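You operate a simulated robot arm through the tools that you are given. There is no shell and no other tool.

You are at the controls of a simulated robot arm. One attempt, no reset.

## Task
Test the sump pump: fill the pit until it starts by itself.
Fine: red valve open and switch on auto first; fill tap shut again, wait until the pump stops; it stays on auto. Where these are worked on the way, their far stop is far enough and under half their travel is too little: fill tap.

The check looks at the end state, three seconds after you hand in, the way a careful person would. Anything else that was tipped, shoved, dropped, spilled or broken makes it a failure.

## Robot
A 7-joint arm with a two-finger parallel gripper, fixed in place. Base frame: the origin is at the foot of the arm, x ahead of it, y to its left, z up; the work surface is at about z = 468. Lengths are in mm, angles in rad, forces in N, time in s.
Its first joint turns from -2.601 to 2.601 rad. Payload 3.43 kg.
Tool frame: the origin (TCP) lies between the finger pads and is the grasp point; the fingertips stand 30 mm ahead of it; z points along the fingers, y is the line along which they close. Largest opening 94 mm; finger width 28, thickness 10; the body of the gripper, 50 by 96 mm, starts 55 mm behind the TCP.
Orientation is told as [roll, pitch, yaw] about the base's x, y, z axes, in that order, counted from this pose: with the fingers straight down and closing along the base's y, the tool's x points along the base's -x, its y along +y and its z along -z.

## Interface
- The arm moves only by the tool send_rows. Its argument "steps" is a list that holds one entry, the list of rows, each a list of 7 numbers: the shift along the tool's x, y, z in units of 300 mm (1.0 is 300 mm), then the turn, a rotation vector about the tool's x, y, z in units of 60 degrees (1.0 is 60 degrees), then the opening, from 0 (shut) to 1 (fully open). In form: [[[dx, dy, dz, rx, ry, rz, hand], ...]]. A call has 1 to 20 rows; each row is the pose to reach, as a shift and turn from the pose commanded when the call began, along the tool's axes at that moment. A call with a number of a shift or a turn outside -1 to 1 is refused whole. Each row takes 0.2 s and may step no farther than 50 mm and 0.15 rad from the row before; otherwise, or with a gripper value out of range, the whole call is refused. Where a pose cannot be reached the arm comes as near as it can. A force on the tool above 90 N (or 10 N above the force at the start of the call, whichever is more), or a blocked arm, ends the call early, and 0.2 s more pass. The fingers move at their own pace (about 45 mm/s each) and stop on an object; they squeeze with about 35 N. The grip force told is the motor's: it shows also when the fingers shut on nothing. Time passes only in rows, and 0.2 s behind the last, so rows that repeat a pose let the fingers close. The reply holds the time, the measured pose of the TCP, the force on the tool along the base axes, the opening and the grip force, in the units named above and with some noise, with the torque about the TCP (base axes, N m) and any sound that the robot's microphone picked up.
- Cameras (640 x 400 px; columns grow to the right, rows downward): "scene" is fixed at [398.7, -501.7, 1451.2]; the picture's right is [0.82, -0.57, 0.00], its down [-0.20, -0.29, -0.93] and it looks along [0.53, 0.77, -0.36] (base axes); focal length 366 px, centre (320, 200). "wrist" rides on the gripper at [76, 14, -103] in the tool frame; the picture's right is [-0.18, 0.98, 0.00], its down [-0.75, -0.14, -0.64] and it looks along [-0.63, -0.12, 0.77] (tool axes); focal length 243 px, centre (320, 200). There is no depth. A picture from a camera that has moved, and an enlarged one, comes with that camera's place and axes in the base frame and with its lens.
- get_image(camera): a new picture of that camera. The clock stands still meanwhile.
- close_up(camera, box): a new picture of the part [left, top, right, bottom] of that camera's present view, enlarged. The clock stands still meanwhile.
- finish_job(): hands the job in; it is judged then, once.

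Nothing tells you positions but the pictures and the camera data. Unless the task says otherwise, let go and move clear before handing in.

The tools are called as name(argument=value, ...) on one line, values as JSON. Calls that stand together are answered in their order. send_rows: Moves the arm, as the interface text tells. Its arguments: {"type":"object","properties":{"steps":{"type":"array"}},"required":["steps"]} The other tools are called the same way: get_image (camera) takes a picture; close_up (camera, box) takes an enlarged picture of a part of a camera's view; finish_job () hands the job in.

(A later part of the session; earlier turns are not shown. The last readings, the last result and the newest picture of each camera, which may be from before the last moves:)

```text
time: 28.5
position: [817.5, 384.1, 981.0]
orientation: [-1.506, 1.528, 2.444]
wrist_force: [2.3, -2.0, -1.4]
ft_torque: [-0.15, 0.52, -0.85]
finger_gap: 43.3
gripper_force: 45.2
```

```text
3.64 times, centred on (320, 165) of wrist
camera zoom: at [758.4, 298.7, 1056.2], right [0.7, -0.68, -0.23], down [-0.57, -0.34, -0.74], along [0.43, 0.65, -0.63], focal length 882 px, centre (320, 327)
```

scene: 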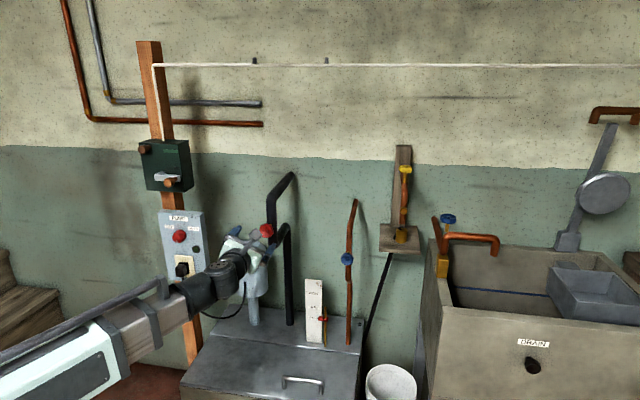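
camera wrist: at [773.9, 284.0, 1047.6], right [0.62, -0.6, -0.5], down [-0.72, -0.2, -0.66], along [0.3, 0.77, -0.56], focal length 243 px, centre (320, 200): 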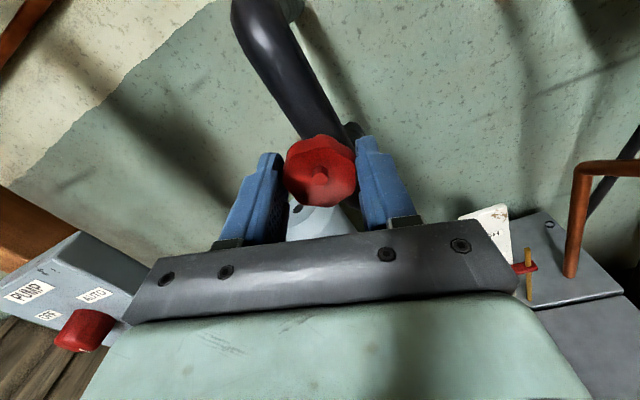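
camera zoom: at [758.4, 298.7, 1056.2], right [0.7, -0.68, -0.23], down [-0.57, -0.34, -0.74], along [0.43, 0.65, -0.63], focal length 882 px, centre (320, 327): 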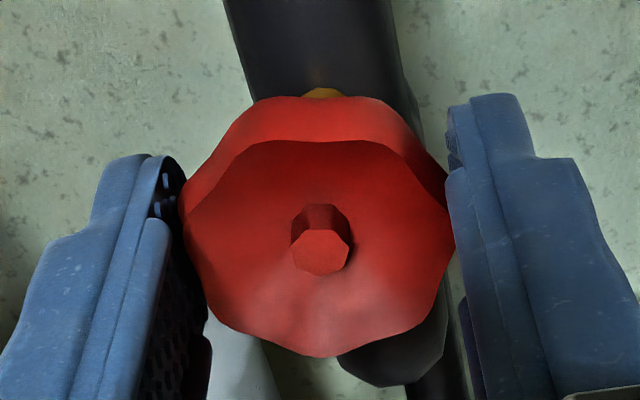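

send_rows(steps=[[[0, 0, 0, 0, 0, 0, 0.6], [0, 0, 0, 0, 0, 0, 1], [0, 0, 0, 0, 0, 0, 1], [0, 0, -0.1, 0, 0, 0, 1], [0, 0, -0.2, 0, 0, 0, 1], [0, 0, -0.3, 0, 0, 0, 1], [0, 0, -0.4, 0, 0, 0, 1]]])

close_up(camera="scene", box=[250, 210, 290, 250])

get_image(camera="wrist")

get_image(camera="scene")

```text
time: 30.1
position: [734.4, 298.9, 980.4]
orientation: [-1.51, 1.523, 2.435]
wrist_force: [0.4, -0.8, -0.1]
ft_torque: [0.01, 0.01, 0.03]
finger_gap: 93.8
gripper_force: 0.1
```

```text
10.00 times, centred on (270, 230) of scene
camera zoom: at [398.7, -501.7, 1451.2], right [0.82, -0.57, 0.0], down [-0.2, -0.29, -0.93], along [0.53, 0.77, -0.36], focal length 3660 px, centre (820, -100)
```

zoom: 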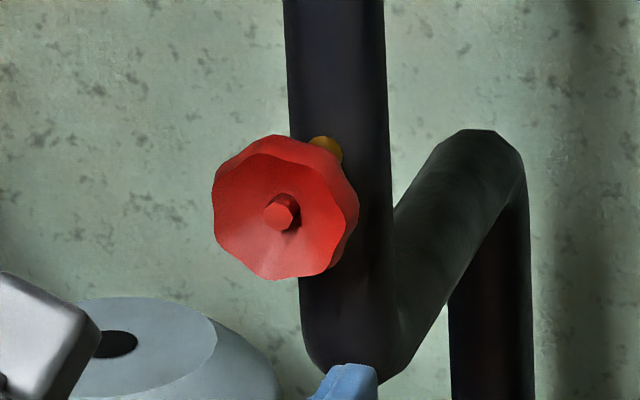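

```text
taken
camera wrist: at [675.6, 211.8, 1055.9], right [0.7, -0.67, -0.23], down [-0.57, -0.34, -0.74], along [0.42, 0.65, -0.63], focal length 243 px, centre (320, 200)
```

wrist: 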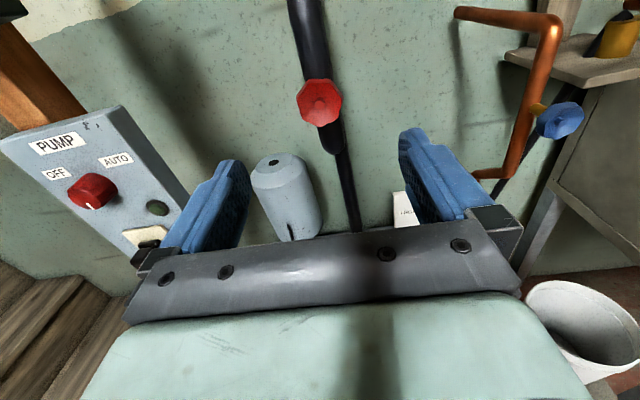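

```text
taken
```

scene: 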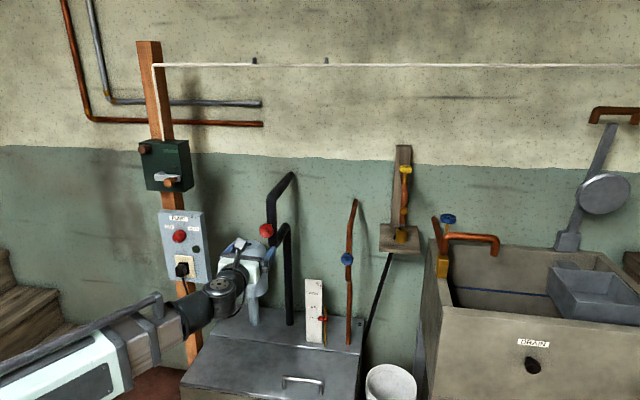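

close_up(camera="wrist", box=[0, 100, 190, 260])

close_up(camera="scene", box=[155, 205, 215, 260])

```text
2.50 times, centred on (95, 180) of wrist
camera zoom: at [675.6, 211.8, 1055.9], right [0.7, -0.67, -0.23], down [-0.57, -0.34, -0.74], along [0.42, 0.65, -0.63], focal length 606 px, centre (882, 250)
```

zoom: 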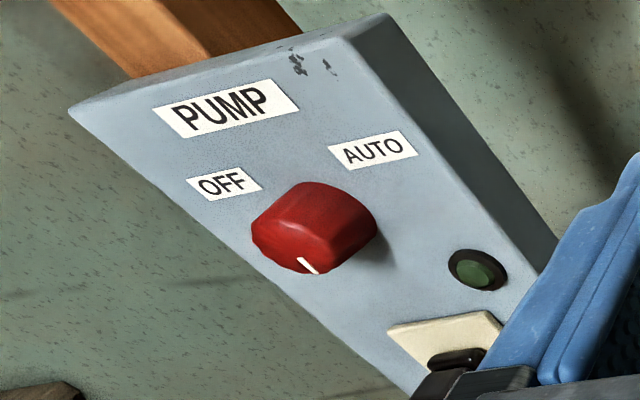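

```text
7.27 times, centred on (185, 232) of scene
camera zoom: at [398.7, -501.7, 1451.2], right [0.82, -0.57, 0.0], down [-0.2, -0.29, -0.93], along [0.53, 0.77, -0.36], focal length 2662 px, centre (1302, -36)
```

zoom: 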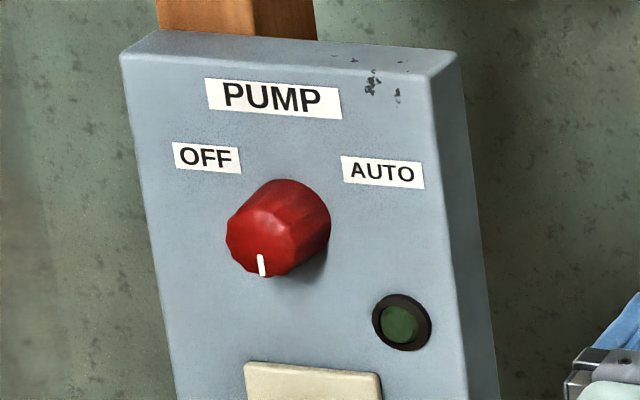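

The red valve has turned counter-clockwise to its stop (it slipped in the fingers at about 1 N·m). The switch knob triangulates to about (615, 565, 950). I'll move left to stand in front of it.

send_rows(steps=[[[-0.015, -0.15, -0.01, 0, 0, 0, 1], [-0.03, -0.3, -0.02, 0, 0, 0, 1], [-0.045, -0.45, -0.03, 0, 0, 0, 1], [-0.06, -0.6, -0.04, 0, 0, 0, 1], [-0.075, -0.75, -0.05, 0, 0, 0, 1], [-0.09, -0.89, -0.06, 0, 0, 0, 1]]])

get_image(camera="wrist")

get_image(camera="scene")

```text
time: 31.5
position: [553.9, 495.9, 963.6]
orientation: [-1.469, 1.526, 2.476]
wrist_force: [-0.1, 0.1, -0.6]
ft_torque: [0.02, -0.01, 0.01]
finger_gap: 93.6
gripper_force: 0.0
out of reach, approached as far as the arm can: row 3, 4, 5, 6
```

```text
taken
camera wrist: at [495.3, 409.1, 1038.8], right [0.7, -0.67, -0.23], down [-0.57, -0.34, -0.74], along [0.42, 0.65, -0.63], focal length 243 px, centre (320, 200)
```

wrist: 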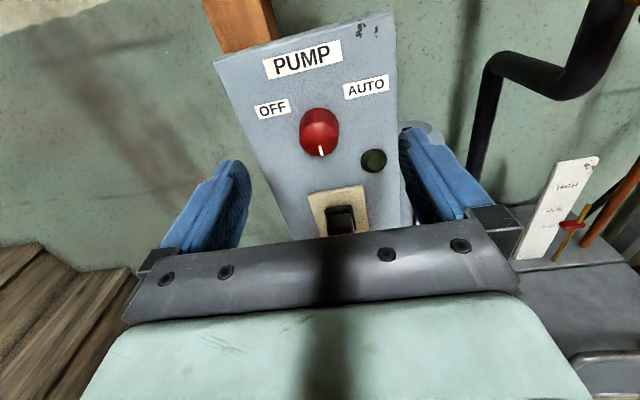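

```text
taken
```

scene: 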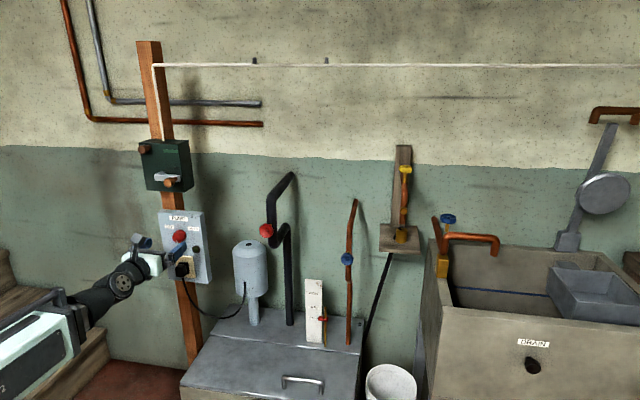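

close_up(camera="wrist", box=[240, 60, 400, 180])

```text
3.33 times, centred on (320, 120) of wrist
camera zoom: at [495.3, 409.1, 1038.8], right [0.7, -0.67, -0.23], down [-0.57, -0.34, -0.74], along [0.42, 0.65, -0.63], focal length 809 px, centre (320, 467)
```

zoom: 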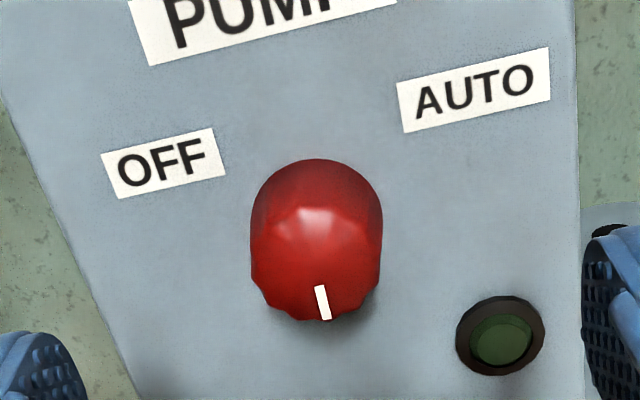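

send_rows(steps=[[[-0.045, -0.012, 0.05, 0, 0, 0, 1], [-0.045, -0.012, 0.1, 0, 0, 0, 1]]])

get_image(camera="wrist")

```text
time: 32.1
position: [571.8, 519.9, 949.9]
orientation: [-1.514, 1.523, 2.434]
wrist_force: [-0.4, -0.9, -0.4]
ft_torque: [0.0, 0.02, 0.03]
finger_gap: 94.1
gripper_force: 0.0
```

```text
taken
camera wrist: at [513.3, 433.2, 1025.8], right [0.7, -0.67, -0.23], down [-0.57, -0.34, -0.74], along [0.42, 0.65, -0.63], focal length 243 px, centre (320, 200)
```

wrist: 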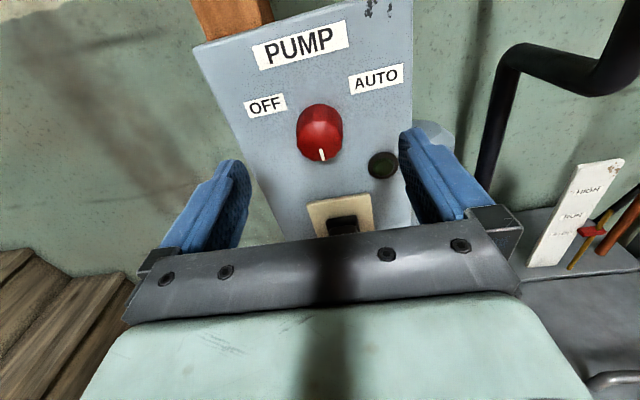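

send_rows(steps=[[[0.004, -0.002, 0.06, 0, 0, 0, 1], [0.004, -0.002, 0.12, 0, 0, 0, 1], [0.004, -0.002, 0.12, 0, 0, 0, 1]]])

get_image(camera="wrist")

close_up(camera="scene", box=[130, 205, 230, 285])

```text
time: 32.9
position: [595.5, 546.7, 951.1]
orientation: [-1.507, 1.523, 2.444]
wrist_force: [0.1, -0.2, 0.2]
ft_torque: [-0.02, 0.0, 0.01]
finger_gap: 93.9
gripper_force: 0.2
```

```text
taken
camera wrist: at [537.5, 459.4, 1026.8], right [0.7, -0.67, -0.23], down [-0.57, -0.34, -0.74], along [0.42, 0.65, -0.63], focal length 243 px, centre (320, 200)
```

wrist: 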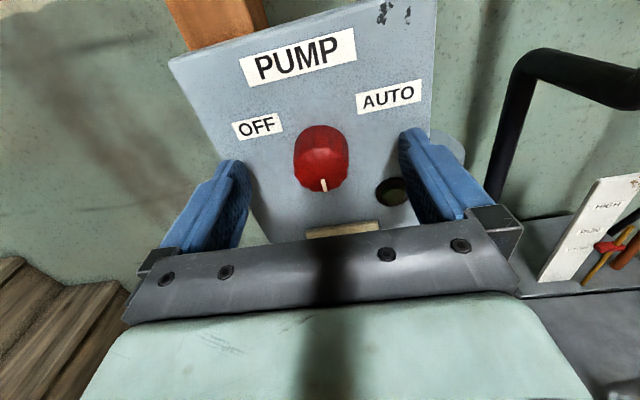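

```text
5.00 times, centred on (180, 245) of scene
camera zoom: at [398.7, -501.7, 1451.2], right [0.82, -0.57, 0.0], down [-0.2, -0.29, -0.93], along [0.53, 0.77, -0.36], focal length 1830 px, centre (1020, -25)
```

zoom: 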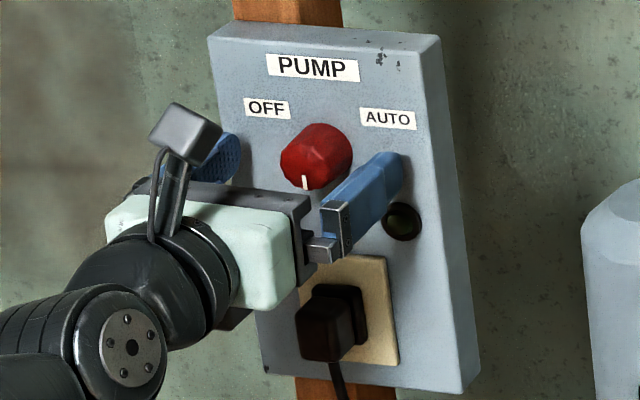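

send_rows(steps=[[[0, 0, 0, 0, 0, 0, 0.7], [0, 0, 0, 0, 0, 0, 0.5], [0, 0, 0, 0, 0, 0, 0.35], [0, 0, 0, 0, 0, 0, 0.2], [0, 0, 0, 0, 0, 0, 0.2], [0, 0, 0, 0, 0, 0, 0.2]]])

get_image(camera="wrist")

```text
time: 34.3
position: [596.5, 544.5, 951.9]
orientation: [-1.507, 1.524, 2.44]
wrist_force: [3.0, -0.4, 0.7]
ft_torque: [0.02, 0.01, -0.64]
finger_gap: 33.8
gripper_force: 45.0
```

```text
taken
camera wrist: at [537.7, 459.2, 1026.9], right [0.7, -0.67, -0.23], down [-0.57, -0.34, -0.74], along [0.42, 0.65, -0.63], focal length 243 px, centre (320, 200)
```

wrist: 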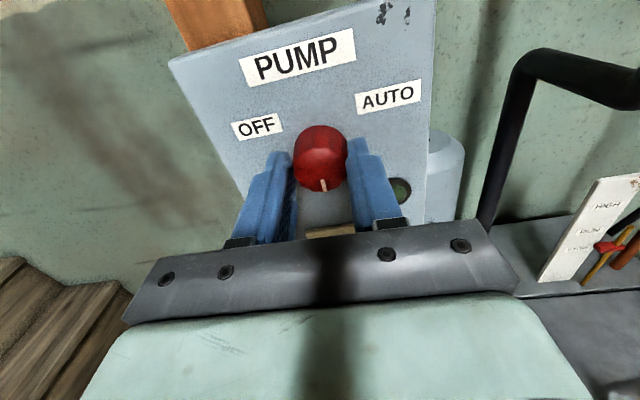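

send_rows(steps=[[[0, 0, 0, 0, 0, -0.1, 0.2], [0, 0, 0, 0, 0, -0.2, 0.2], [0, 0, 0, 0, 0, -0.3, 0.2], [0, 0, 0, 0, 0, -0.4, 0.2]]])

close_up(camera="wrist", box=[200, 50, 440, 230])

```text
time: 35.3
position: [595.8, 545.9, 952.8]
orientation: [1.563, 1.198, -0.771]
wrist_force: [2.1, -0.9, -0.4]
ft_torque: [0.52, 0.62, -0.76]
finger_gap: 33.8
gripper_force: 44.9
```

```text
2.22 times, centred on (320, 140) of wrist
camera zoom: at [513.8, 482.0, 1027.8], right [0.71, -0.68, 0.19], down [-0.34, -0.56, -0.75], along [0.62, 0.47, -0.63], focal length 539 px, centre (320, 333)
```

zoom: 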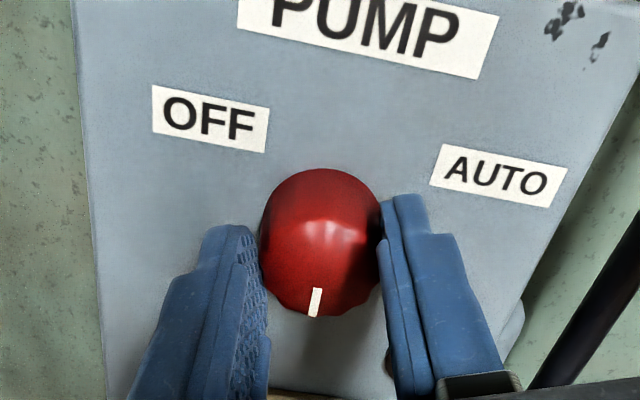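

send_rows(steps=[[[0, 0, 0, 0, 0, 0.13, 0.2], [0, 0, 0, 0, 0, 0.26, 0.2], [0, 0, 0, 0, 0, 0.39, 0.2], [0, 0, 0, 0, 0, 0.52, 0.2], [0, 0, 0, 0, 0, 0.65, 0.2], [0, 0, 0, 0, 0, 0.78, 0.2], [0, 0, 0, 0, 0, 0.91, 0.2]]])

close_up(camera="wrist", box=[200, 50, 440, 230])

close_up(camera="scene", box=[130, 205, 230, 285])

```text
time: 36.9
position: [595.7, 545.3, 951.2]
orientation: [-1.564, 0.987, 2.382]
wrist_force: [19.3, -15.6, 3.8]
ft_torque: [0.09, -0.19, -1.29]
finger_gap: 33.7
gripper_force: 44.4
```

```text
2.22 times, centred on (320, 140) of wrist
camera zoom: at [564.2, 433.6, 1007.3], right [0.52, -0.5, -0.7], down [-0.83, -0.09, -0.55], along [0.21, 0.86, -0.46], focal length 539 px, centre (320, 333)
```

zoom: 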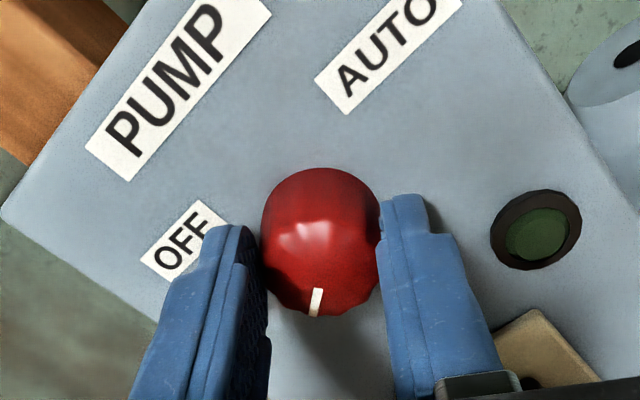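

```text
5.00 times, centred on (180, 245) of scene
camera zoom: at [398.7, -501.7, 1451.2], right [0.82, -0.57, 0.0], down [-0.2, -0.29, -0.93], along [0.53, 0.77, -0.36], focal length 1830 px, centre (1020, -25)
```

zoom: 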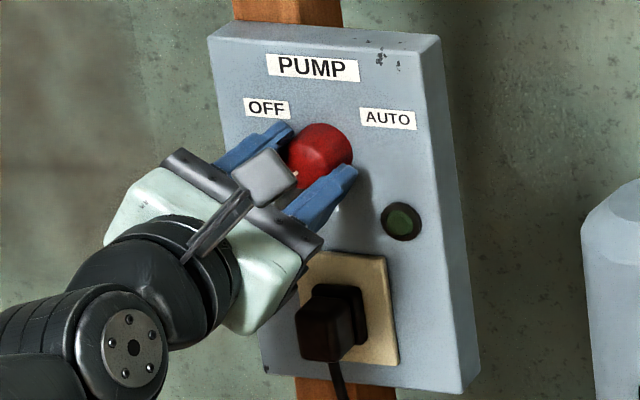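

send_rows(steps=[[[0.004, 0.005, 0, 0, 0, 0.1, 0.2], [0.004, 0.005, 0, 0, 0, 0.2, 0.2], [0.004, 0.005, 0, 0, 0, 0.3, 0.2], [0.004, 0.005, 0, 0, 0, 0.4, 0.2], [0.004, 0.005, 0, 0, 0, 0.5, 0.2], [0.004, 0.005, 0, 0, 0, 0.55, 0.2]]])

close_up(camera="wrist", box=[200, 50, 440, 230])

```text
time: 38.3
position: [597.6, 544.7, 950.4]
orientation: [-1.565, 0.413, 2.377]
wrist_force: [7.3, -7.9, -10.6]
ft_torque: [-0.78, 0.04, -0.55]
finger_gap: 34.0
gripper_force: 44.9
```

```text
2.22 times, centred on (320, 140) of wrist
camera zoom: at [580.2, 417.9, 968.5], right [0.16, -0.16, -0.97], down [-0.98, 0.05, -0.17], along [0.08, 0.99, -0.15], focal length 539 px, centre (320, 333)
```

zoom: 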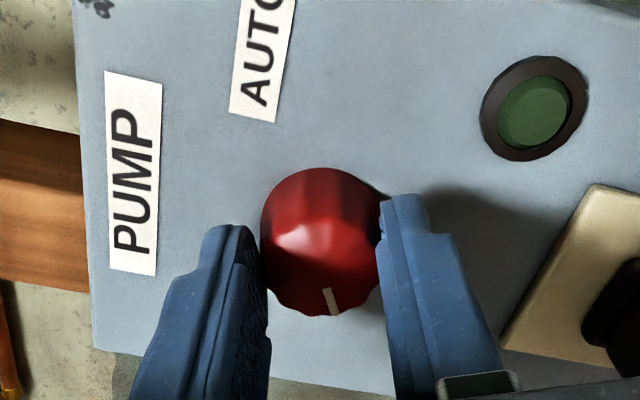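

send_rows(steps=[[[0, 0, 0, 0, 0, 0, 0.5], [0, 0, 0, 0, 0, 0, 0.8], [0, 0, 0, 0, 0, 0, 1], [0, 0, -0.1, 0, 0, 0, 1], [0, 0, -0.2, 0, 0, 0, 1]]])

close_up(camera="wrist", box=[220, 20, 420, 170])

close_up(camera="scene", box=[155, 205, 215, 260])

```text
time: 39.5
position: [553.4, 501.0, 952.2]
orientation: [-1.568, 0.414, 2.376]
wrist_force: [-0.5, 0.1, 0.2]
ft_torque: [-0.03, 0.0, 0.04]
finger_gap: 94.0
gripper_force: 0.1
```

```text
2.67 times, centred on (320, 95) of wrist
camera zoom: at [537.6, 374.7, 969.2], right [0.16, -0.16, -0.97], down [-0.98, 0.05, -0.17], along [0.08, 0.99, -0.15], focal length 647 px, centre (320, 480)
```

zoom: 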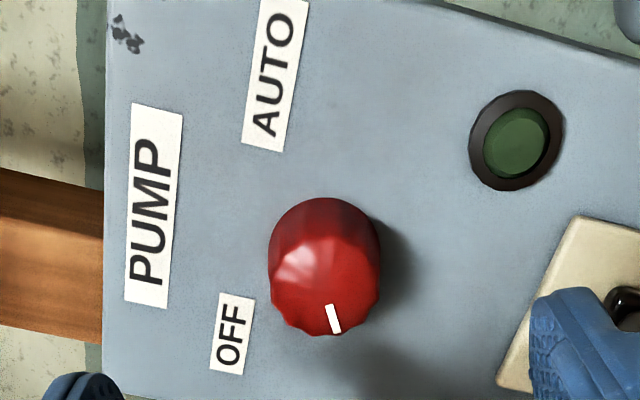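

```text
7.27 times, centred on (185, 232) of scene
camera zoom: at [398.7, -501.7, 1451.2], right [0.82, -0.57, 0.0], down [-0.2, -0.29, -0.93], along [0.53, 0.77, -0.36], focal length 2662 px, centre (1302, -36)
```

zoom: 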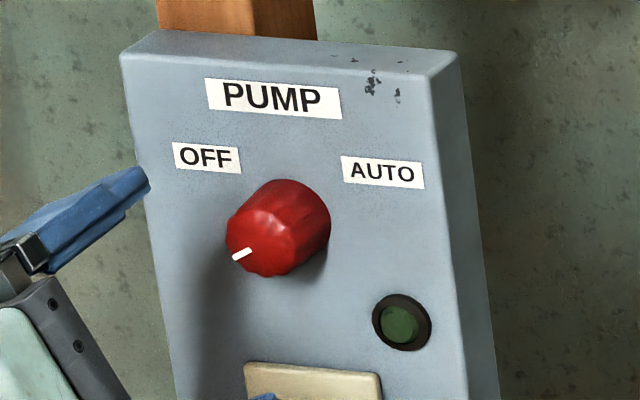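

send_rows(steps=[[[0, 0, 0, 0, 0, -0.14, 1], [0, 0, 0, 0, 0, -0.28, 1], [0, 0, 0, 0, 0, -0.42, 1], [0, 0, 0, 0, 0, -0.56, 1], [0, 0, 0, 0, 0, -0.7, 1], [0, 0, 0, 0, 0, -0.84, 1], [0, 0, 0, 0, 0, -0.98, 1]]])

send_rows(steps=[[[0, 0, 0, 0, 0, -0.14, 1], [0, 0, 0, 0, 0, -0.28, 1], [0, 0, 0, 0, 0, -0.42, 1], [0, 0, 0, 0, 0, -0.56, 1]]])

get_image(camera="wrist")

```text
time: 41.1
position: [555.0, 500.6, 952.1]
orientation: [-1.55, 1.444, 2.398]
wrist_force: [-0.1, -0.3, -0.4]
ft_torque: [0.03, -0.02, -0.01]
finger_gap: 94.1
gripper_force: 0.1
```

```text
time: 42.1
position: [554.5, 501.0, 951.7]
orientation: [1.564, 1.111, -0.772]
wrist_force: [-0.5, -0.1, 0.7]
ft_torque: [0.01, 0.0, 0.02]
finger_gap: 94.0
gripper_force: 0.1
```

```text
taken
camera wrist: at [468.6, 441.5, 1026.4], right [0.69, -0.67, 0.27], down [-0.3, -0.61, -0.74], along [0.66, 0.43, -0.62], focal length 243 px, centre (320, 200)
```

wrist: 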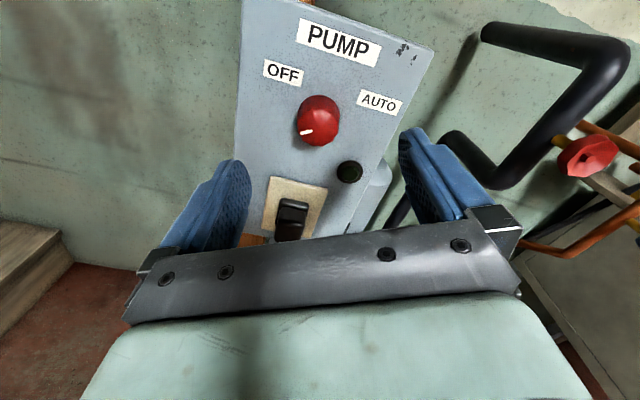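

send_rows(steps=[[[0, 0, 0.1, 0, 0, 0, 1], [0, 0, 0.203, 0, 0, 0, 1], [0, 0, 0.203, 0, 0, 0, 0.7], [0, 0, 0.203, 0, 0, 0, 0.5], [0, 0, 0.203, 0, 0, 0, 0.3], [0, 0, 0.203, 0, 0, 0, 0.2], [0, 0, 0.203, 0, 0, 0, 0.2], [0, 0, 0.203, 0, 0, 0, 0.2]]])

close_up(camera="wrist", box=[200, 50, 440, 230])

send_rows(steps=[[[0, 0, 0, 0, 0, 0.1, 0.2], [0, 0, 0, 0, 0, 0.2, 0.2], [0, 0, 0, 0, 0, 0.3, 0.2], [0, 0, 0, 0, 0, 0.4, 0.2]]])

close_up(camera="wrist", box=[200, 50, 440, 230])

```text
time: 43.9
position: [595.9, 546.7, 951.9]
orientation: [1.561, 1.113, -0.773]
wrist_force: [-18.4, 13.0, -13.2]
ft_torque: [0.06, -0.08, 0.13]
finger_gap: 33.8
gripper_force: 44.9
```

```text
2.22 times, centred on (320, 140) of wrist
camera zoom: at [510.2, 487.0, 1026.0], right [0.7, -0.67, 0.27], down [-0.3, -0.61, -0.74], along [0.65, 0.43, -0.62], focal length 539 px, centre (320, 333)
```

zoom: 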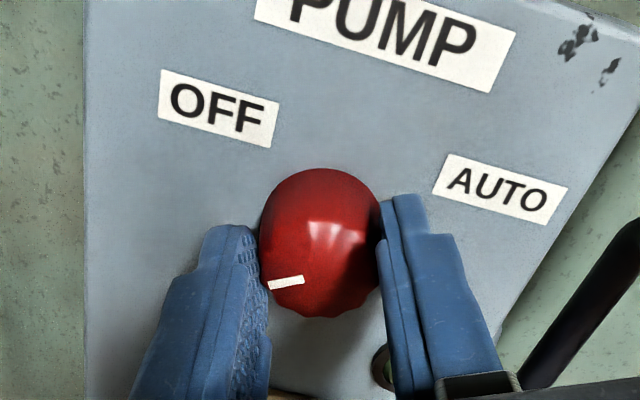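

```text
time: 44.9
position: [596.5, 546.6, 953.2]
orientation: [1.526, 1.533, -0.806]
wrist_force: [-20.4, 21.6, -14.1]
ft_torque: [-0.39, -0.78, 0.02]
finger_gap: 33.6
gripper_force: 45.4
```

```text
2.22 times, centred on (320, 140) of wrist
camera zoom: at [533.9, 464.4, 1028.5], right [0.71, -0.68, -0.15], down [-0.53, -0.39, -0.76], along [0.46, 0.62, -0.64], focal length 539 px, centre (320, 333)
```

zoom: 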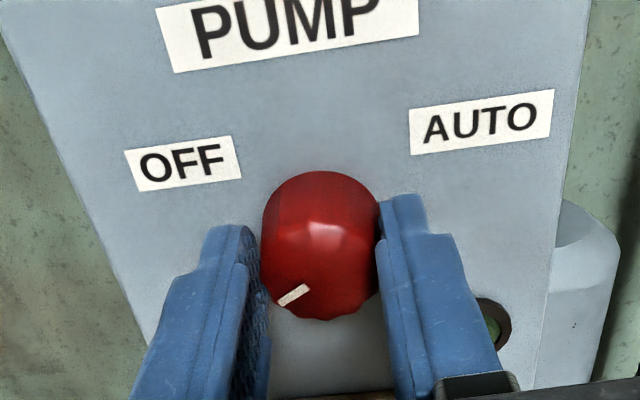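

send_rows(steps=[[[0, 0, 0, 0, 0, 0, 0.5], [0, 0, 0, 0, 0, 0, 0.8], [0, 0, 0, 0, 0, 0, 1], [0, 0, -0.1, 0, 0, 0, 1], [0, 0, -0.2, 0, 0, 0, 1]]])

get_image(camera="wrist")

close_up(camera="wrist", box=[230, 20, 410, 200])

close_up(camera="scene", box=[155, 205, 215, 260])

get_image(camera="scene")

```text
time: 46.1
position: [555.4, 502.2, 951.6]
orientation: [1.513, 1.533, -0.822]
wrist_force: [0.0, -0.2, -0.4]
ft_torque: [0.01, -0.01, 0.01]
finger_gap: 94.0
gripper_force: 0.1
```

```text
taken
camera wrist: at [492.7, 420.2, 1028.3], right [0.71, -0.69, -0.15], down [-0.53, -0.39, -0.76], along [0.46, 0.62, -0.64], focal length 243 px, centre (320, 200)
```

wrist: 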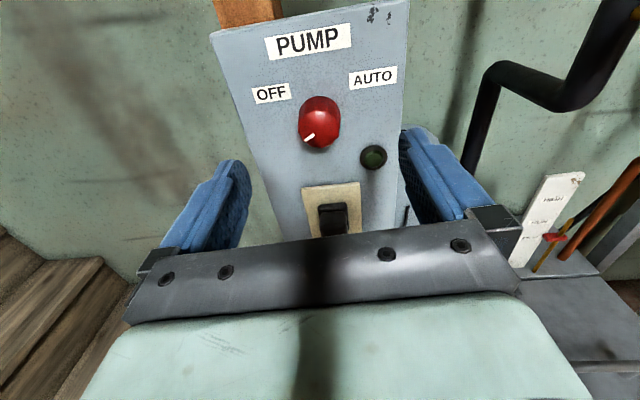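

```text
2.22 times, centred on (320, 110) of wrist
camera zoom: at [492.7, 420.2, 1028.3], right [0.71, -0.69, -0.15], down [-0.53, -0.39, -0.76], along [0.46, 0.62, -0.64], focal length 539 px, centre (320, 400)
```

zoom: 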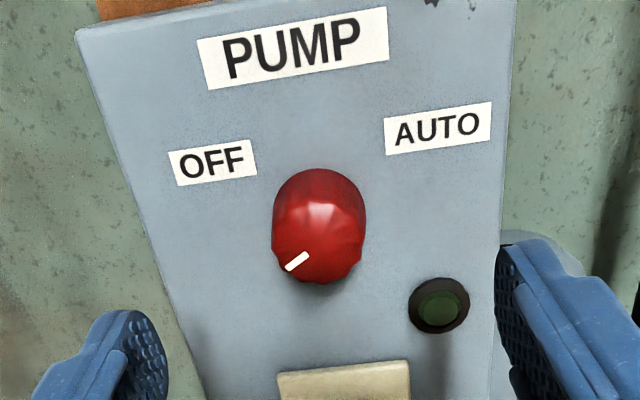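

```text
7.27 times, centred on (185, 232) of scene
camera zoom: at [398.7, -501.7, 1451.2], right [0.82, -0.57, 0.0], down [-0.2, -0.29, -0.93], along [0.53, 0.77, -0.36], focal length 2662 px, centre (1302, -36)
```

zoom: 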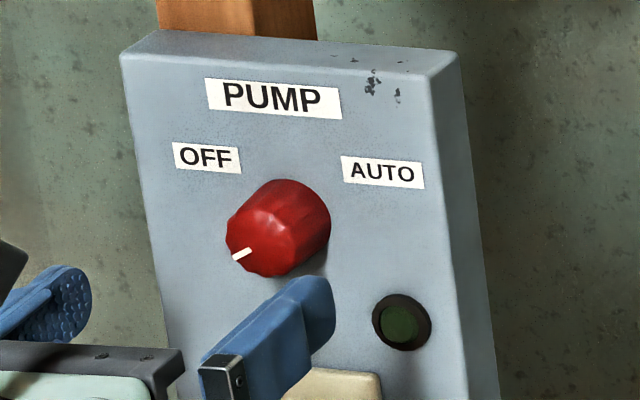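

```text
taken
```

scene: 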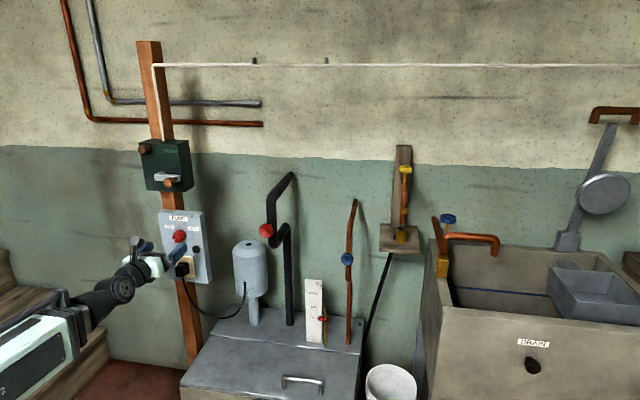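

The switch knob now rests against its clockwise stop, on the AUTO side. Next I'll move right to stand in front of the blue fill tap at about (1003, 236, 902).

send_rows(steps=[[[-0.017, 0.14, 0.0, 0, 0, 0, 1], [-0.034, 0.28, 0.0, 0, 0, 0, 1], [-0.05, 0.42, 0.0, 0, 0, 0, 1], [-0.067, 0.56, 0.0, 0, 0, 0, 1], [-0.085, 0.7, 0.0, 0, 0, 0, 1], [-0.1, 0.84, 0.0, 0, 0, 0, 1], [-0.12, 0.95, 0.0, 0, 0, 0, 1]]])

send_rows(steps=[[[-0.02, 0.14, 0.0, 0, 0, 0, 1], [-0.04, 0.28, 0.0, 0, 0, 0, 1], [-0.06, 0.42, 0.0, 0, 0, 0, 1], [-0.08, 0.56, 0.0, 0, 0, 0, 1], [-0.1, 0.7, 0.0, 0, 0, 0, 1], [-0.11, 0.737, 0.0, 0, 0, 0, 1]]])

get_image(camera="wrist")

get_image(camera="scene")

```text
time: 47.7
position: [762.7, 303.4, 925.3]
orientation: [1.496, 1.532, -0.839]
wrist_force: [-0.8, -0.5, 0.2]
ft_torque: [0.01, -0.02, -0.01]
finger_gap: 94.0
gripper_force: 0.0
```

```text
time: 49.1
position: [923.5, 149.1, 900.3]
orientation: [1.49, 1.532, -0.846]
wrist_force: [0.7, 0.0, 0.8]
ft_torque: [0.03, 0.01, 0.0]
finger_gap: 94.2
gripper_force: 0.1
```

```text
taken
camera wrist: at [859.8, 67.6, 977.8], right [0.71, -0.69, -0.15], down [-0.53, -0.39, -0.76], along [0.46, 0.62, -0.64], focal length 243 px, centre (320, 200)
```

wrist: 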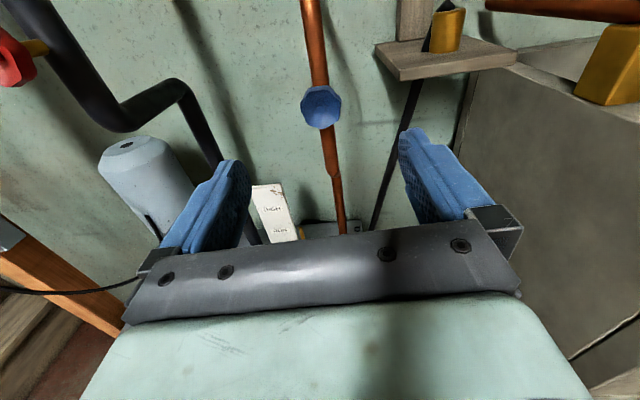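

```text
taken
```

scene: 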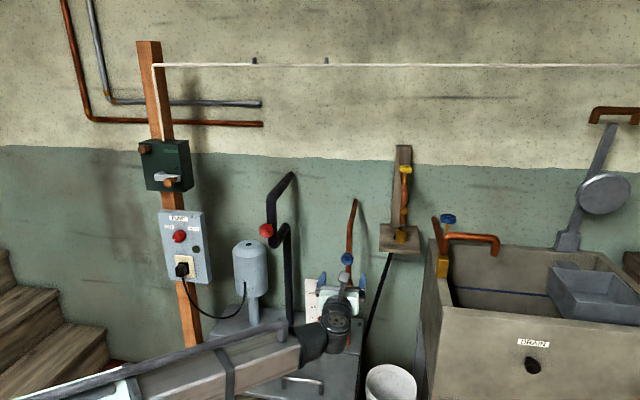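

send_rows(steps=[[[0, 0, 0.11, 0, 0, 0, 1], [0, 0, 0.22, 0, 0, 0, 1]]])

get_image(camera="wrist")

close_up(camera="scene", box=[290, 220, 410, 340])

```text
time: 49.7
position: [968.0, 198.8, 904.0]
orientation: [1.503, 1.535, -0.834]
wrist_force: [0.2, -0.2, 0.8]
ft_torque: [0.02, 0.02, 0.01]
finger_gap: 93.9
gripper_force: 0.1
```

```text
taken
camera wrist: at [905.3, 116.0, 978.4], right [0.71, -0.69, -0.15], down [-0.53, -0.39, -0.76], along [0.46, 0.62, -0.64], focal length 243 px, centre (320, 200)
```

wrist: 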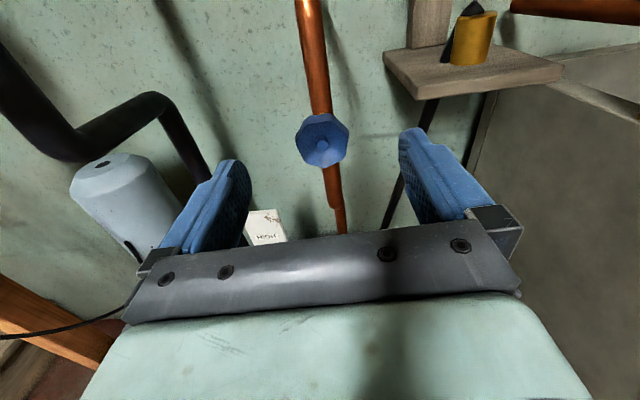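

```text
3.33 times, centred on (350, 280) of scene
camera zoom: at [398.7, -501.7, 1451.2], right [0.82, -0.57, 0.0], down [-0.2, -0.29, -0.93], along [0.53, 0.77, -0.36], focal length 1220 px, centre (220, -67)
```

zoom: 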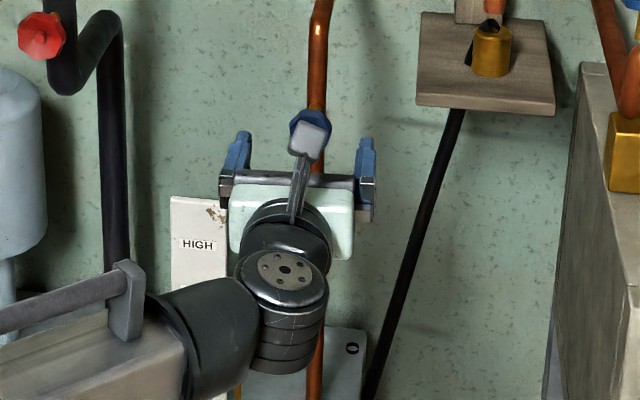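

send_rows(steps=[[[-0.008, 0.004, 0.075, 0, 0, 0, 1], [-0.008, 0.004, 0.15, 0, 0, 0, 1], [-0.008, 0.004, 0.15, 0, 0, 0, 0.7], [-0.008, 0.004, 0.15, 0, 0, 0, 0.5], [-0.008, 0.004, 0.15, 0, 0, 0, 0.35], [-0.008, 0.004, 0.15, 0, 0, 0, 0.3], [-0.008, 0.004, 0.15, 0, 0, 0, 0.3]]])

get_image(camera="wrist")

get_image(camera="scene")

```text
time: 51.3
position: [1000.6, 228.4, 898.3]
orientation: [1.498, 1.535, -0.837]
wrist_force: [3.9, -1.0, 0.8]
ft_torque: [0.02, -0.04, -0.6]
finger_gap: 37.8
gripper_force: 42.0
```

```text
taken
camera wrist: at [937.2, 147.1, 975.5], right [0.71, -0.69, -0.15], down [-0.53, -0.39, -0.76], along [0.46, 0.62, -0.64], focal length 243 px, centre (320, 200)
```

wrist: 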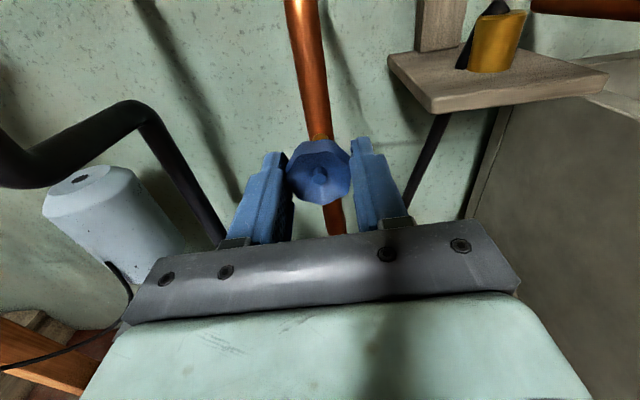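

```text
taken
```

scene: 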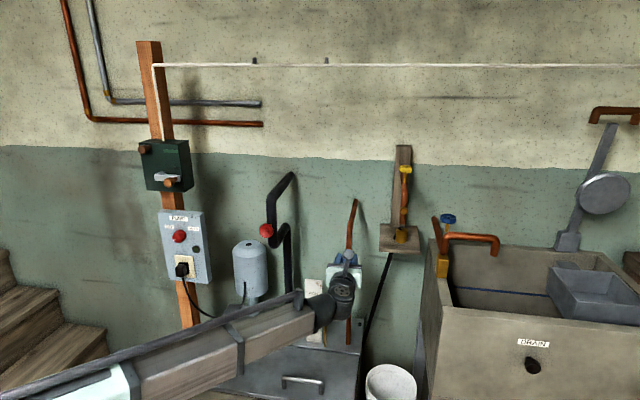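

The fingers hold the blue tap wheel. Now I'll open it counter-clockwise in steps, watching torque, sound and the lamp.

send_rows(steps=[[[0, 0, 0, 0, 0, -0.14, 0.3], [0, 0, 0, 0, 0, -0.28, 0.3], [0, 0, 0, 0, 0, -0.42, 0.3], [0, 0, 0, 0, 0, -0.56, 0.3]]])

close_up(camera="scene", box=[260, 240, 400, 380])

close_up(camera="wrist", box=[260, 110, 380, 220])

```text
time: 52.3
position: [1000.8, 229.0, 898.3]
orientation: [1.565, 0.945, -0.769]
wrist_force: [9.1, -3.1, 2.0]
ft_torque: [-0.25, 0.33, -1.38]
finger_gap: 37.5
gripper_force: 45.2
```

```text
2.86 times, centred on (330, 310) of scene
camera zoom: at [398.7, -501.7, 1451.2], right [0.82, -0.57, 0.0], down [-0.2, -0.29, -0.93], along [0.53, 0.77, -0.36], focal length 1046 px, centre (291, -114)
```

zoom: 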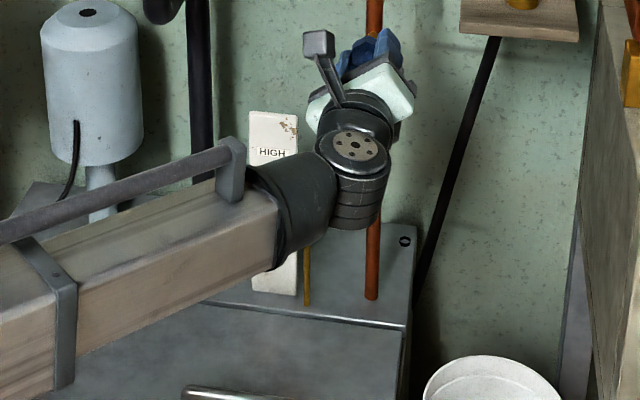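

```text
3.64 times, centred on (320, 165) of wrist
camera zoom: at [905.6, 177.5, 969.1], right [0.65, -0.63, 0.43], down [-0.21, -0.69, -0.69], along [0.73, 0.36, -0.58], focal length 882 px, centre (320, 327)
```

zoom: 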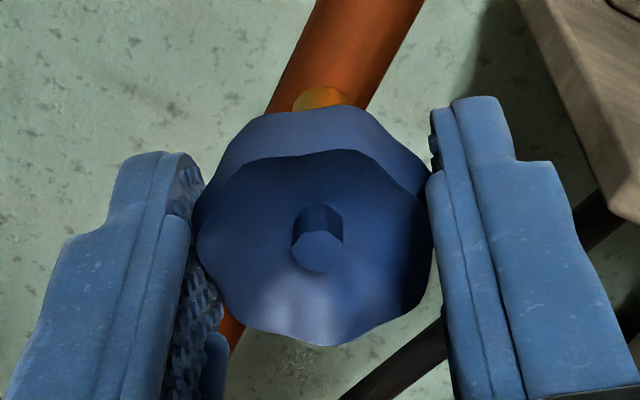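

send_rows(steps=[[[0, 0, 0, 0, 0, -0.14, 0.3], [0, 0, 0, 0, 0, -0.28, 0.3], [0, 0, 0, 0, 0, -0.42, 0.3], [0, 0, 0, 0, 0, -0.56, 0.3], [0, 0, 0, 0, 0, -0.7, 0.3]]])

get_image(camera="scene")

close_up(camera="wrist", box=[260, 110, 380, 220])

```text
time: 53.5
position: [1000.7, 229.1, 899.4]
orientation: [1.569, 0.21, -0.768]
wrist_force: [18.3, -5.8, 13.8]
ft_torque: [0.08, -0.05, -0.72]
finger_gap: 37.8
gripper_force: 45.1
```

```text
taken
```

scene: 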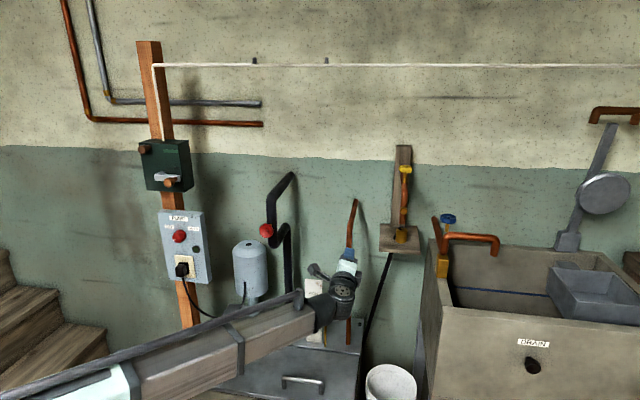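

```text
3.64 times, centred on (320, 165) of wrist
camera zoom: at [878.0, 203.8, 929.5], right [0.28, -0.27, 0.92], down [0.06, -0.95, -0.3], along [0.96, 0.14, -0.25], focal length 882 px, centre (320, 327)
```

zoom: 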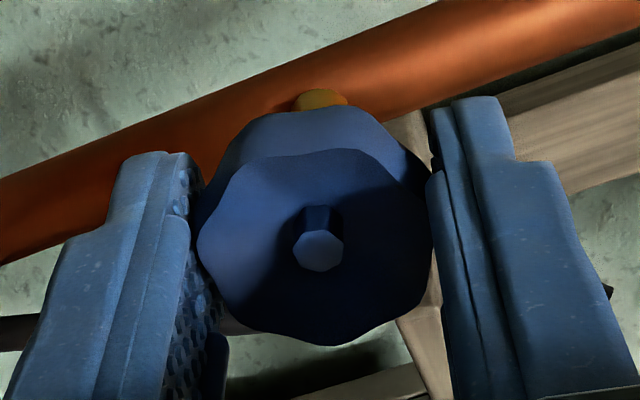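

send_rows(steps=[[[-0.003, 0.004, 0, 0, 0, -0.14, 0.3], [-0.003, 0.004, 0, 0, 0, -0.28, 0.3], [-0.003, 0.004, 0, 0, 0, -0.42, 0.3], [-0.003, 0.004, 0, 0, 0, -0.56, 0.3], [-0.003, 0.004, 0, 0, 0, -0.7, 0.3]]])

get_image(camera="scene")

close_up(camera="wrist", box=[260, 110, 380, 220])

```text
time: 54.7
position: [1000.3, 228.1, 900.0]
orientation: [1.567, -0.522, -0.762]
wrist_force: [-2.0, 0.7, 2.8]
ft_torque: [-0.13, 0.43, 0.17]
finger_gap: 37.8
gripper_force: 23.9
```

```text
taken
```

scene: 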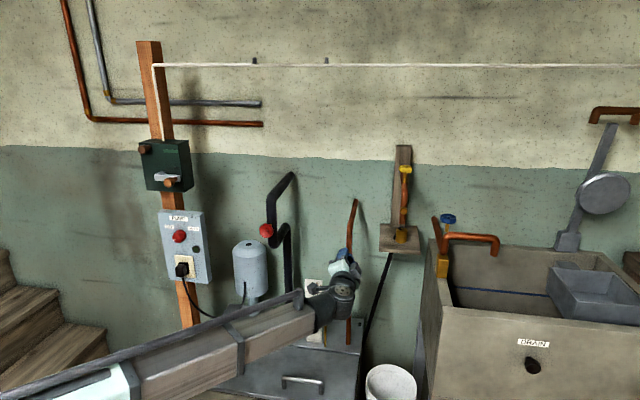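

```text
3.64 times, centred on (320, 165) of wrist
camera zoom: at [876.2, 204.8, 874.5], right [-0.24, 0.23, 0.94], down [0.08, -0.96, 0.26], along [0.97, 0.14, 0.21], focal length 882 px, centre (320, 327)
```

zoom: 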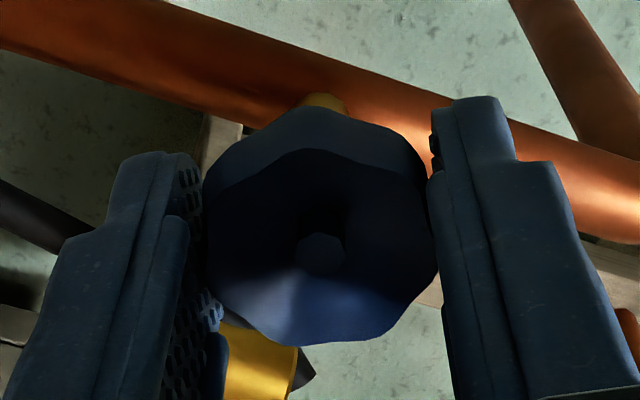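

send_rows(steps=[[[0, 0, 0, 0, 0, -0.14, 0.3], [0, 0, 0, 0, 0, -0.28, 0.3]]])

close_up(camera="wrist", box=[260, 110, 380, 220])

close_up(camera="scene", box=[260, 240, 400, 380])

```text
time: 55.3
position: [999.6, 228.6, 901.9]
orientation: [1.568, -0.812, -0.763]
wrist_force: [-0.3, 3.1, 5.5]
ft_torque: [0.26, 0.96, -0.38]
finger_gap: 37.8
gripper_force: 45.0
```

```text
3.64 times, centred on (320, 165) of wrist
camera zoom: at [884.0, 197.5, 855.0], right [-0.42, 0.41, 0.81], down [0.0, -0.89, 0.45], along [0.91, 0.19, 0.38], focal length 882 px, centre (320, 327)
```

zoom: 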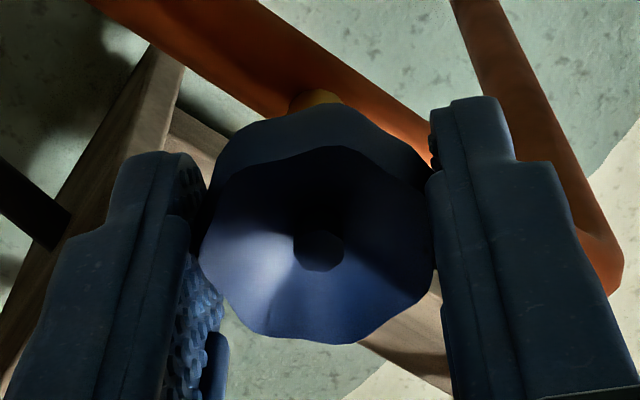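

```text
2.86 times, centred on (330, 310) of scene
camera zoom: at [398.7, -501.7, 1451.2], right [0.82, -0.57, 0.0], down [-0.2, -0.29, -0.93], along [0.53, 0.77, -0.36], focal length 1046 px, centre (291, -114)
```

zoom: 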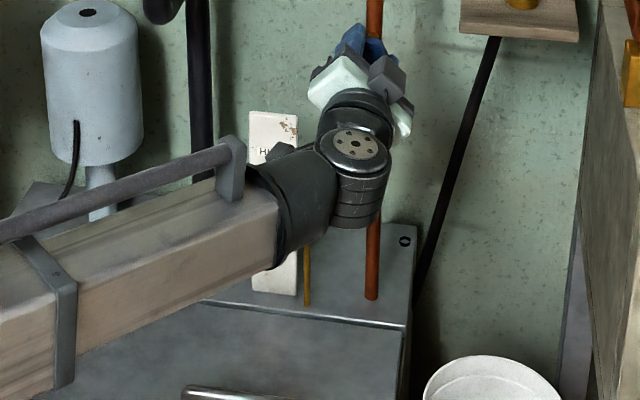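

send_rows(steps=[[[0, 0, 0, 0, 0, 0, 0.6], [0, 0, 0, 0, 0, 0, 1], [0, 0, -0.05, 0, 0, 0, 1], [0, 0, -0.2, 0, 0, 0, 1], [-0.1, 0.09, -0.3, 0, 0, 0, 1], [-0.2, 0.18, -0.35, 0, 0, 0, 1], [-0.3, 0.28, -0.4, 0, 0, 0, 1]]])

get_image(camera="scene")

close_up(camera="scene", box=[260, 240, 400, 380])

```text
refused: row 5 steps farther than a row can; nothing moved
```

```text
taken
```

scene: 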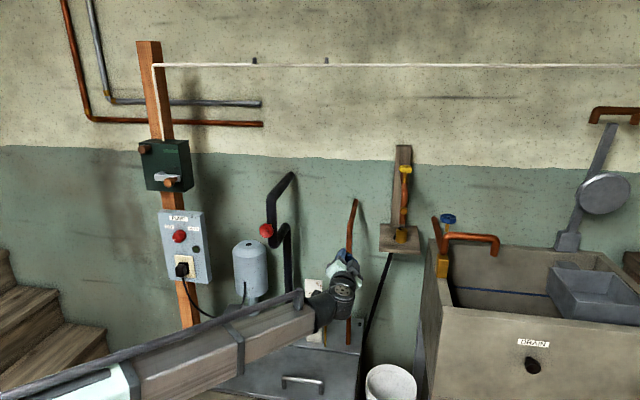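

```text
2.86 times, centred on (330, 310) of scene
camera zoom: at [398.7, -501.7, 1451.2], right [0.82, -0.57, 0.0], down [-0.2, -0.29, -0.93], along [0.53, 0.77, -0.36], focal length 1046 px, centre (291, -114)
```

zoom: 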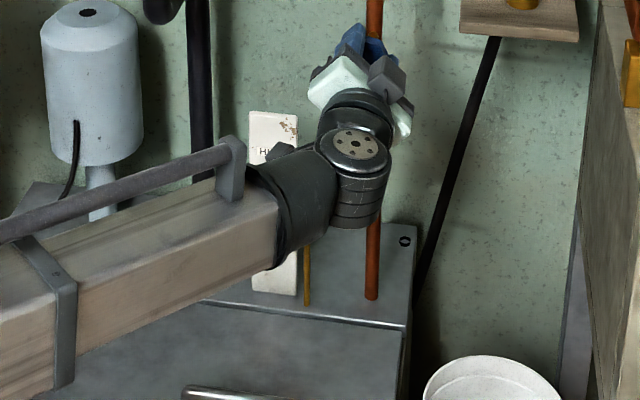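

send_rows(steps=[[[0, 0, 0, 0, 0, 0, 0.6], [0, 0, 0, 0, 0, 0, 1], [0, 0, -0.05, 0, 0, 0, 1], [0, 0, -0.18, 0, 0, 0, 1], [-0.05, 0.05, -0.3, 0, 0, 0, 1], [-0.15, 0.14, -0.36, 0, 0, 0, 1], [-0.24, 0.23, -0.42, 0, 0, 0, 1]]])

get_image(camera="scene")

close_up(camera="scene", box=[260, 240, 400, 380])

```text
time: 56.9
position: [913.7, 138.1, 1001.7]
orientation: [1.564, -0.812, -0.761]
wrist_force: [0.1, 0.4, -0.2]
ft_torque: [0.0, -0.01, 0.04]
finger_gap: 94.1
gripper_force: 0.1
```

```text
taken
```

scene: 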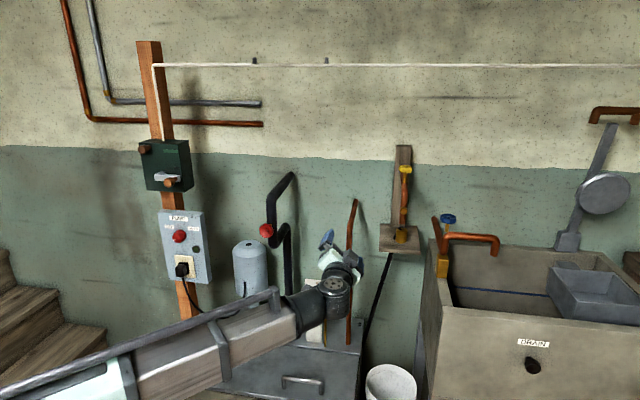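

```text
2.86 times, centred on (330, 310) of scene
camera zoom: at [398.7, -501.7, 1451.2], right [0.82, -0.57, 0.0], down [-0.2, -0.29, -0.93], along [0.53, 0.77, -0.36], focal length 1046 px, centre (291, -114)
```

zoom: 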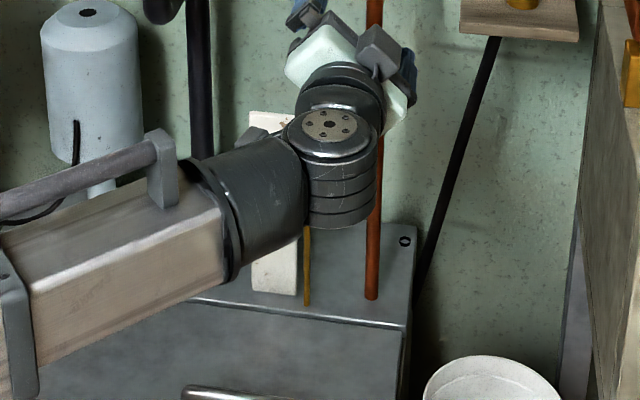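

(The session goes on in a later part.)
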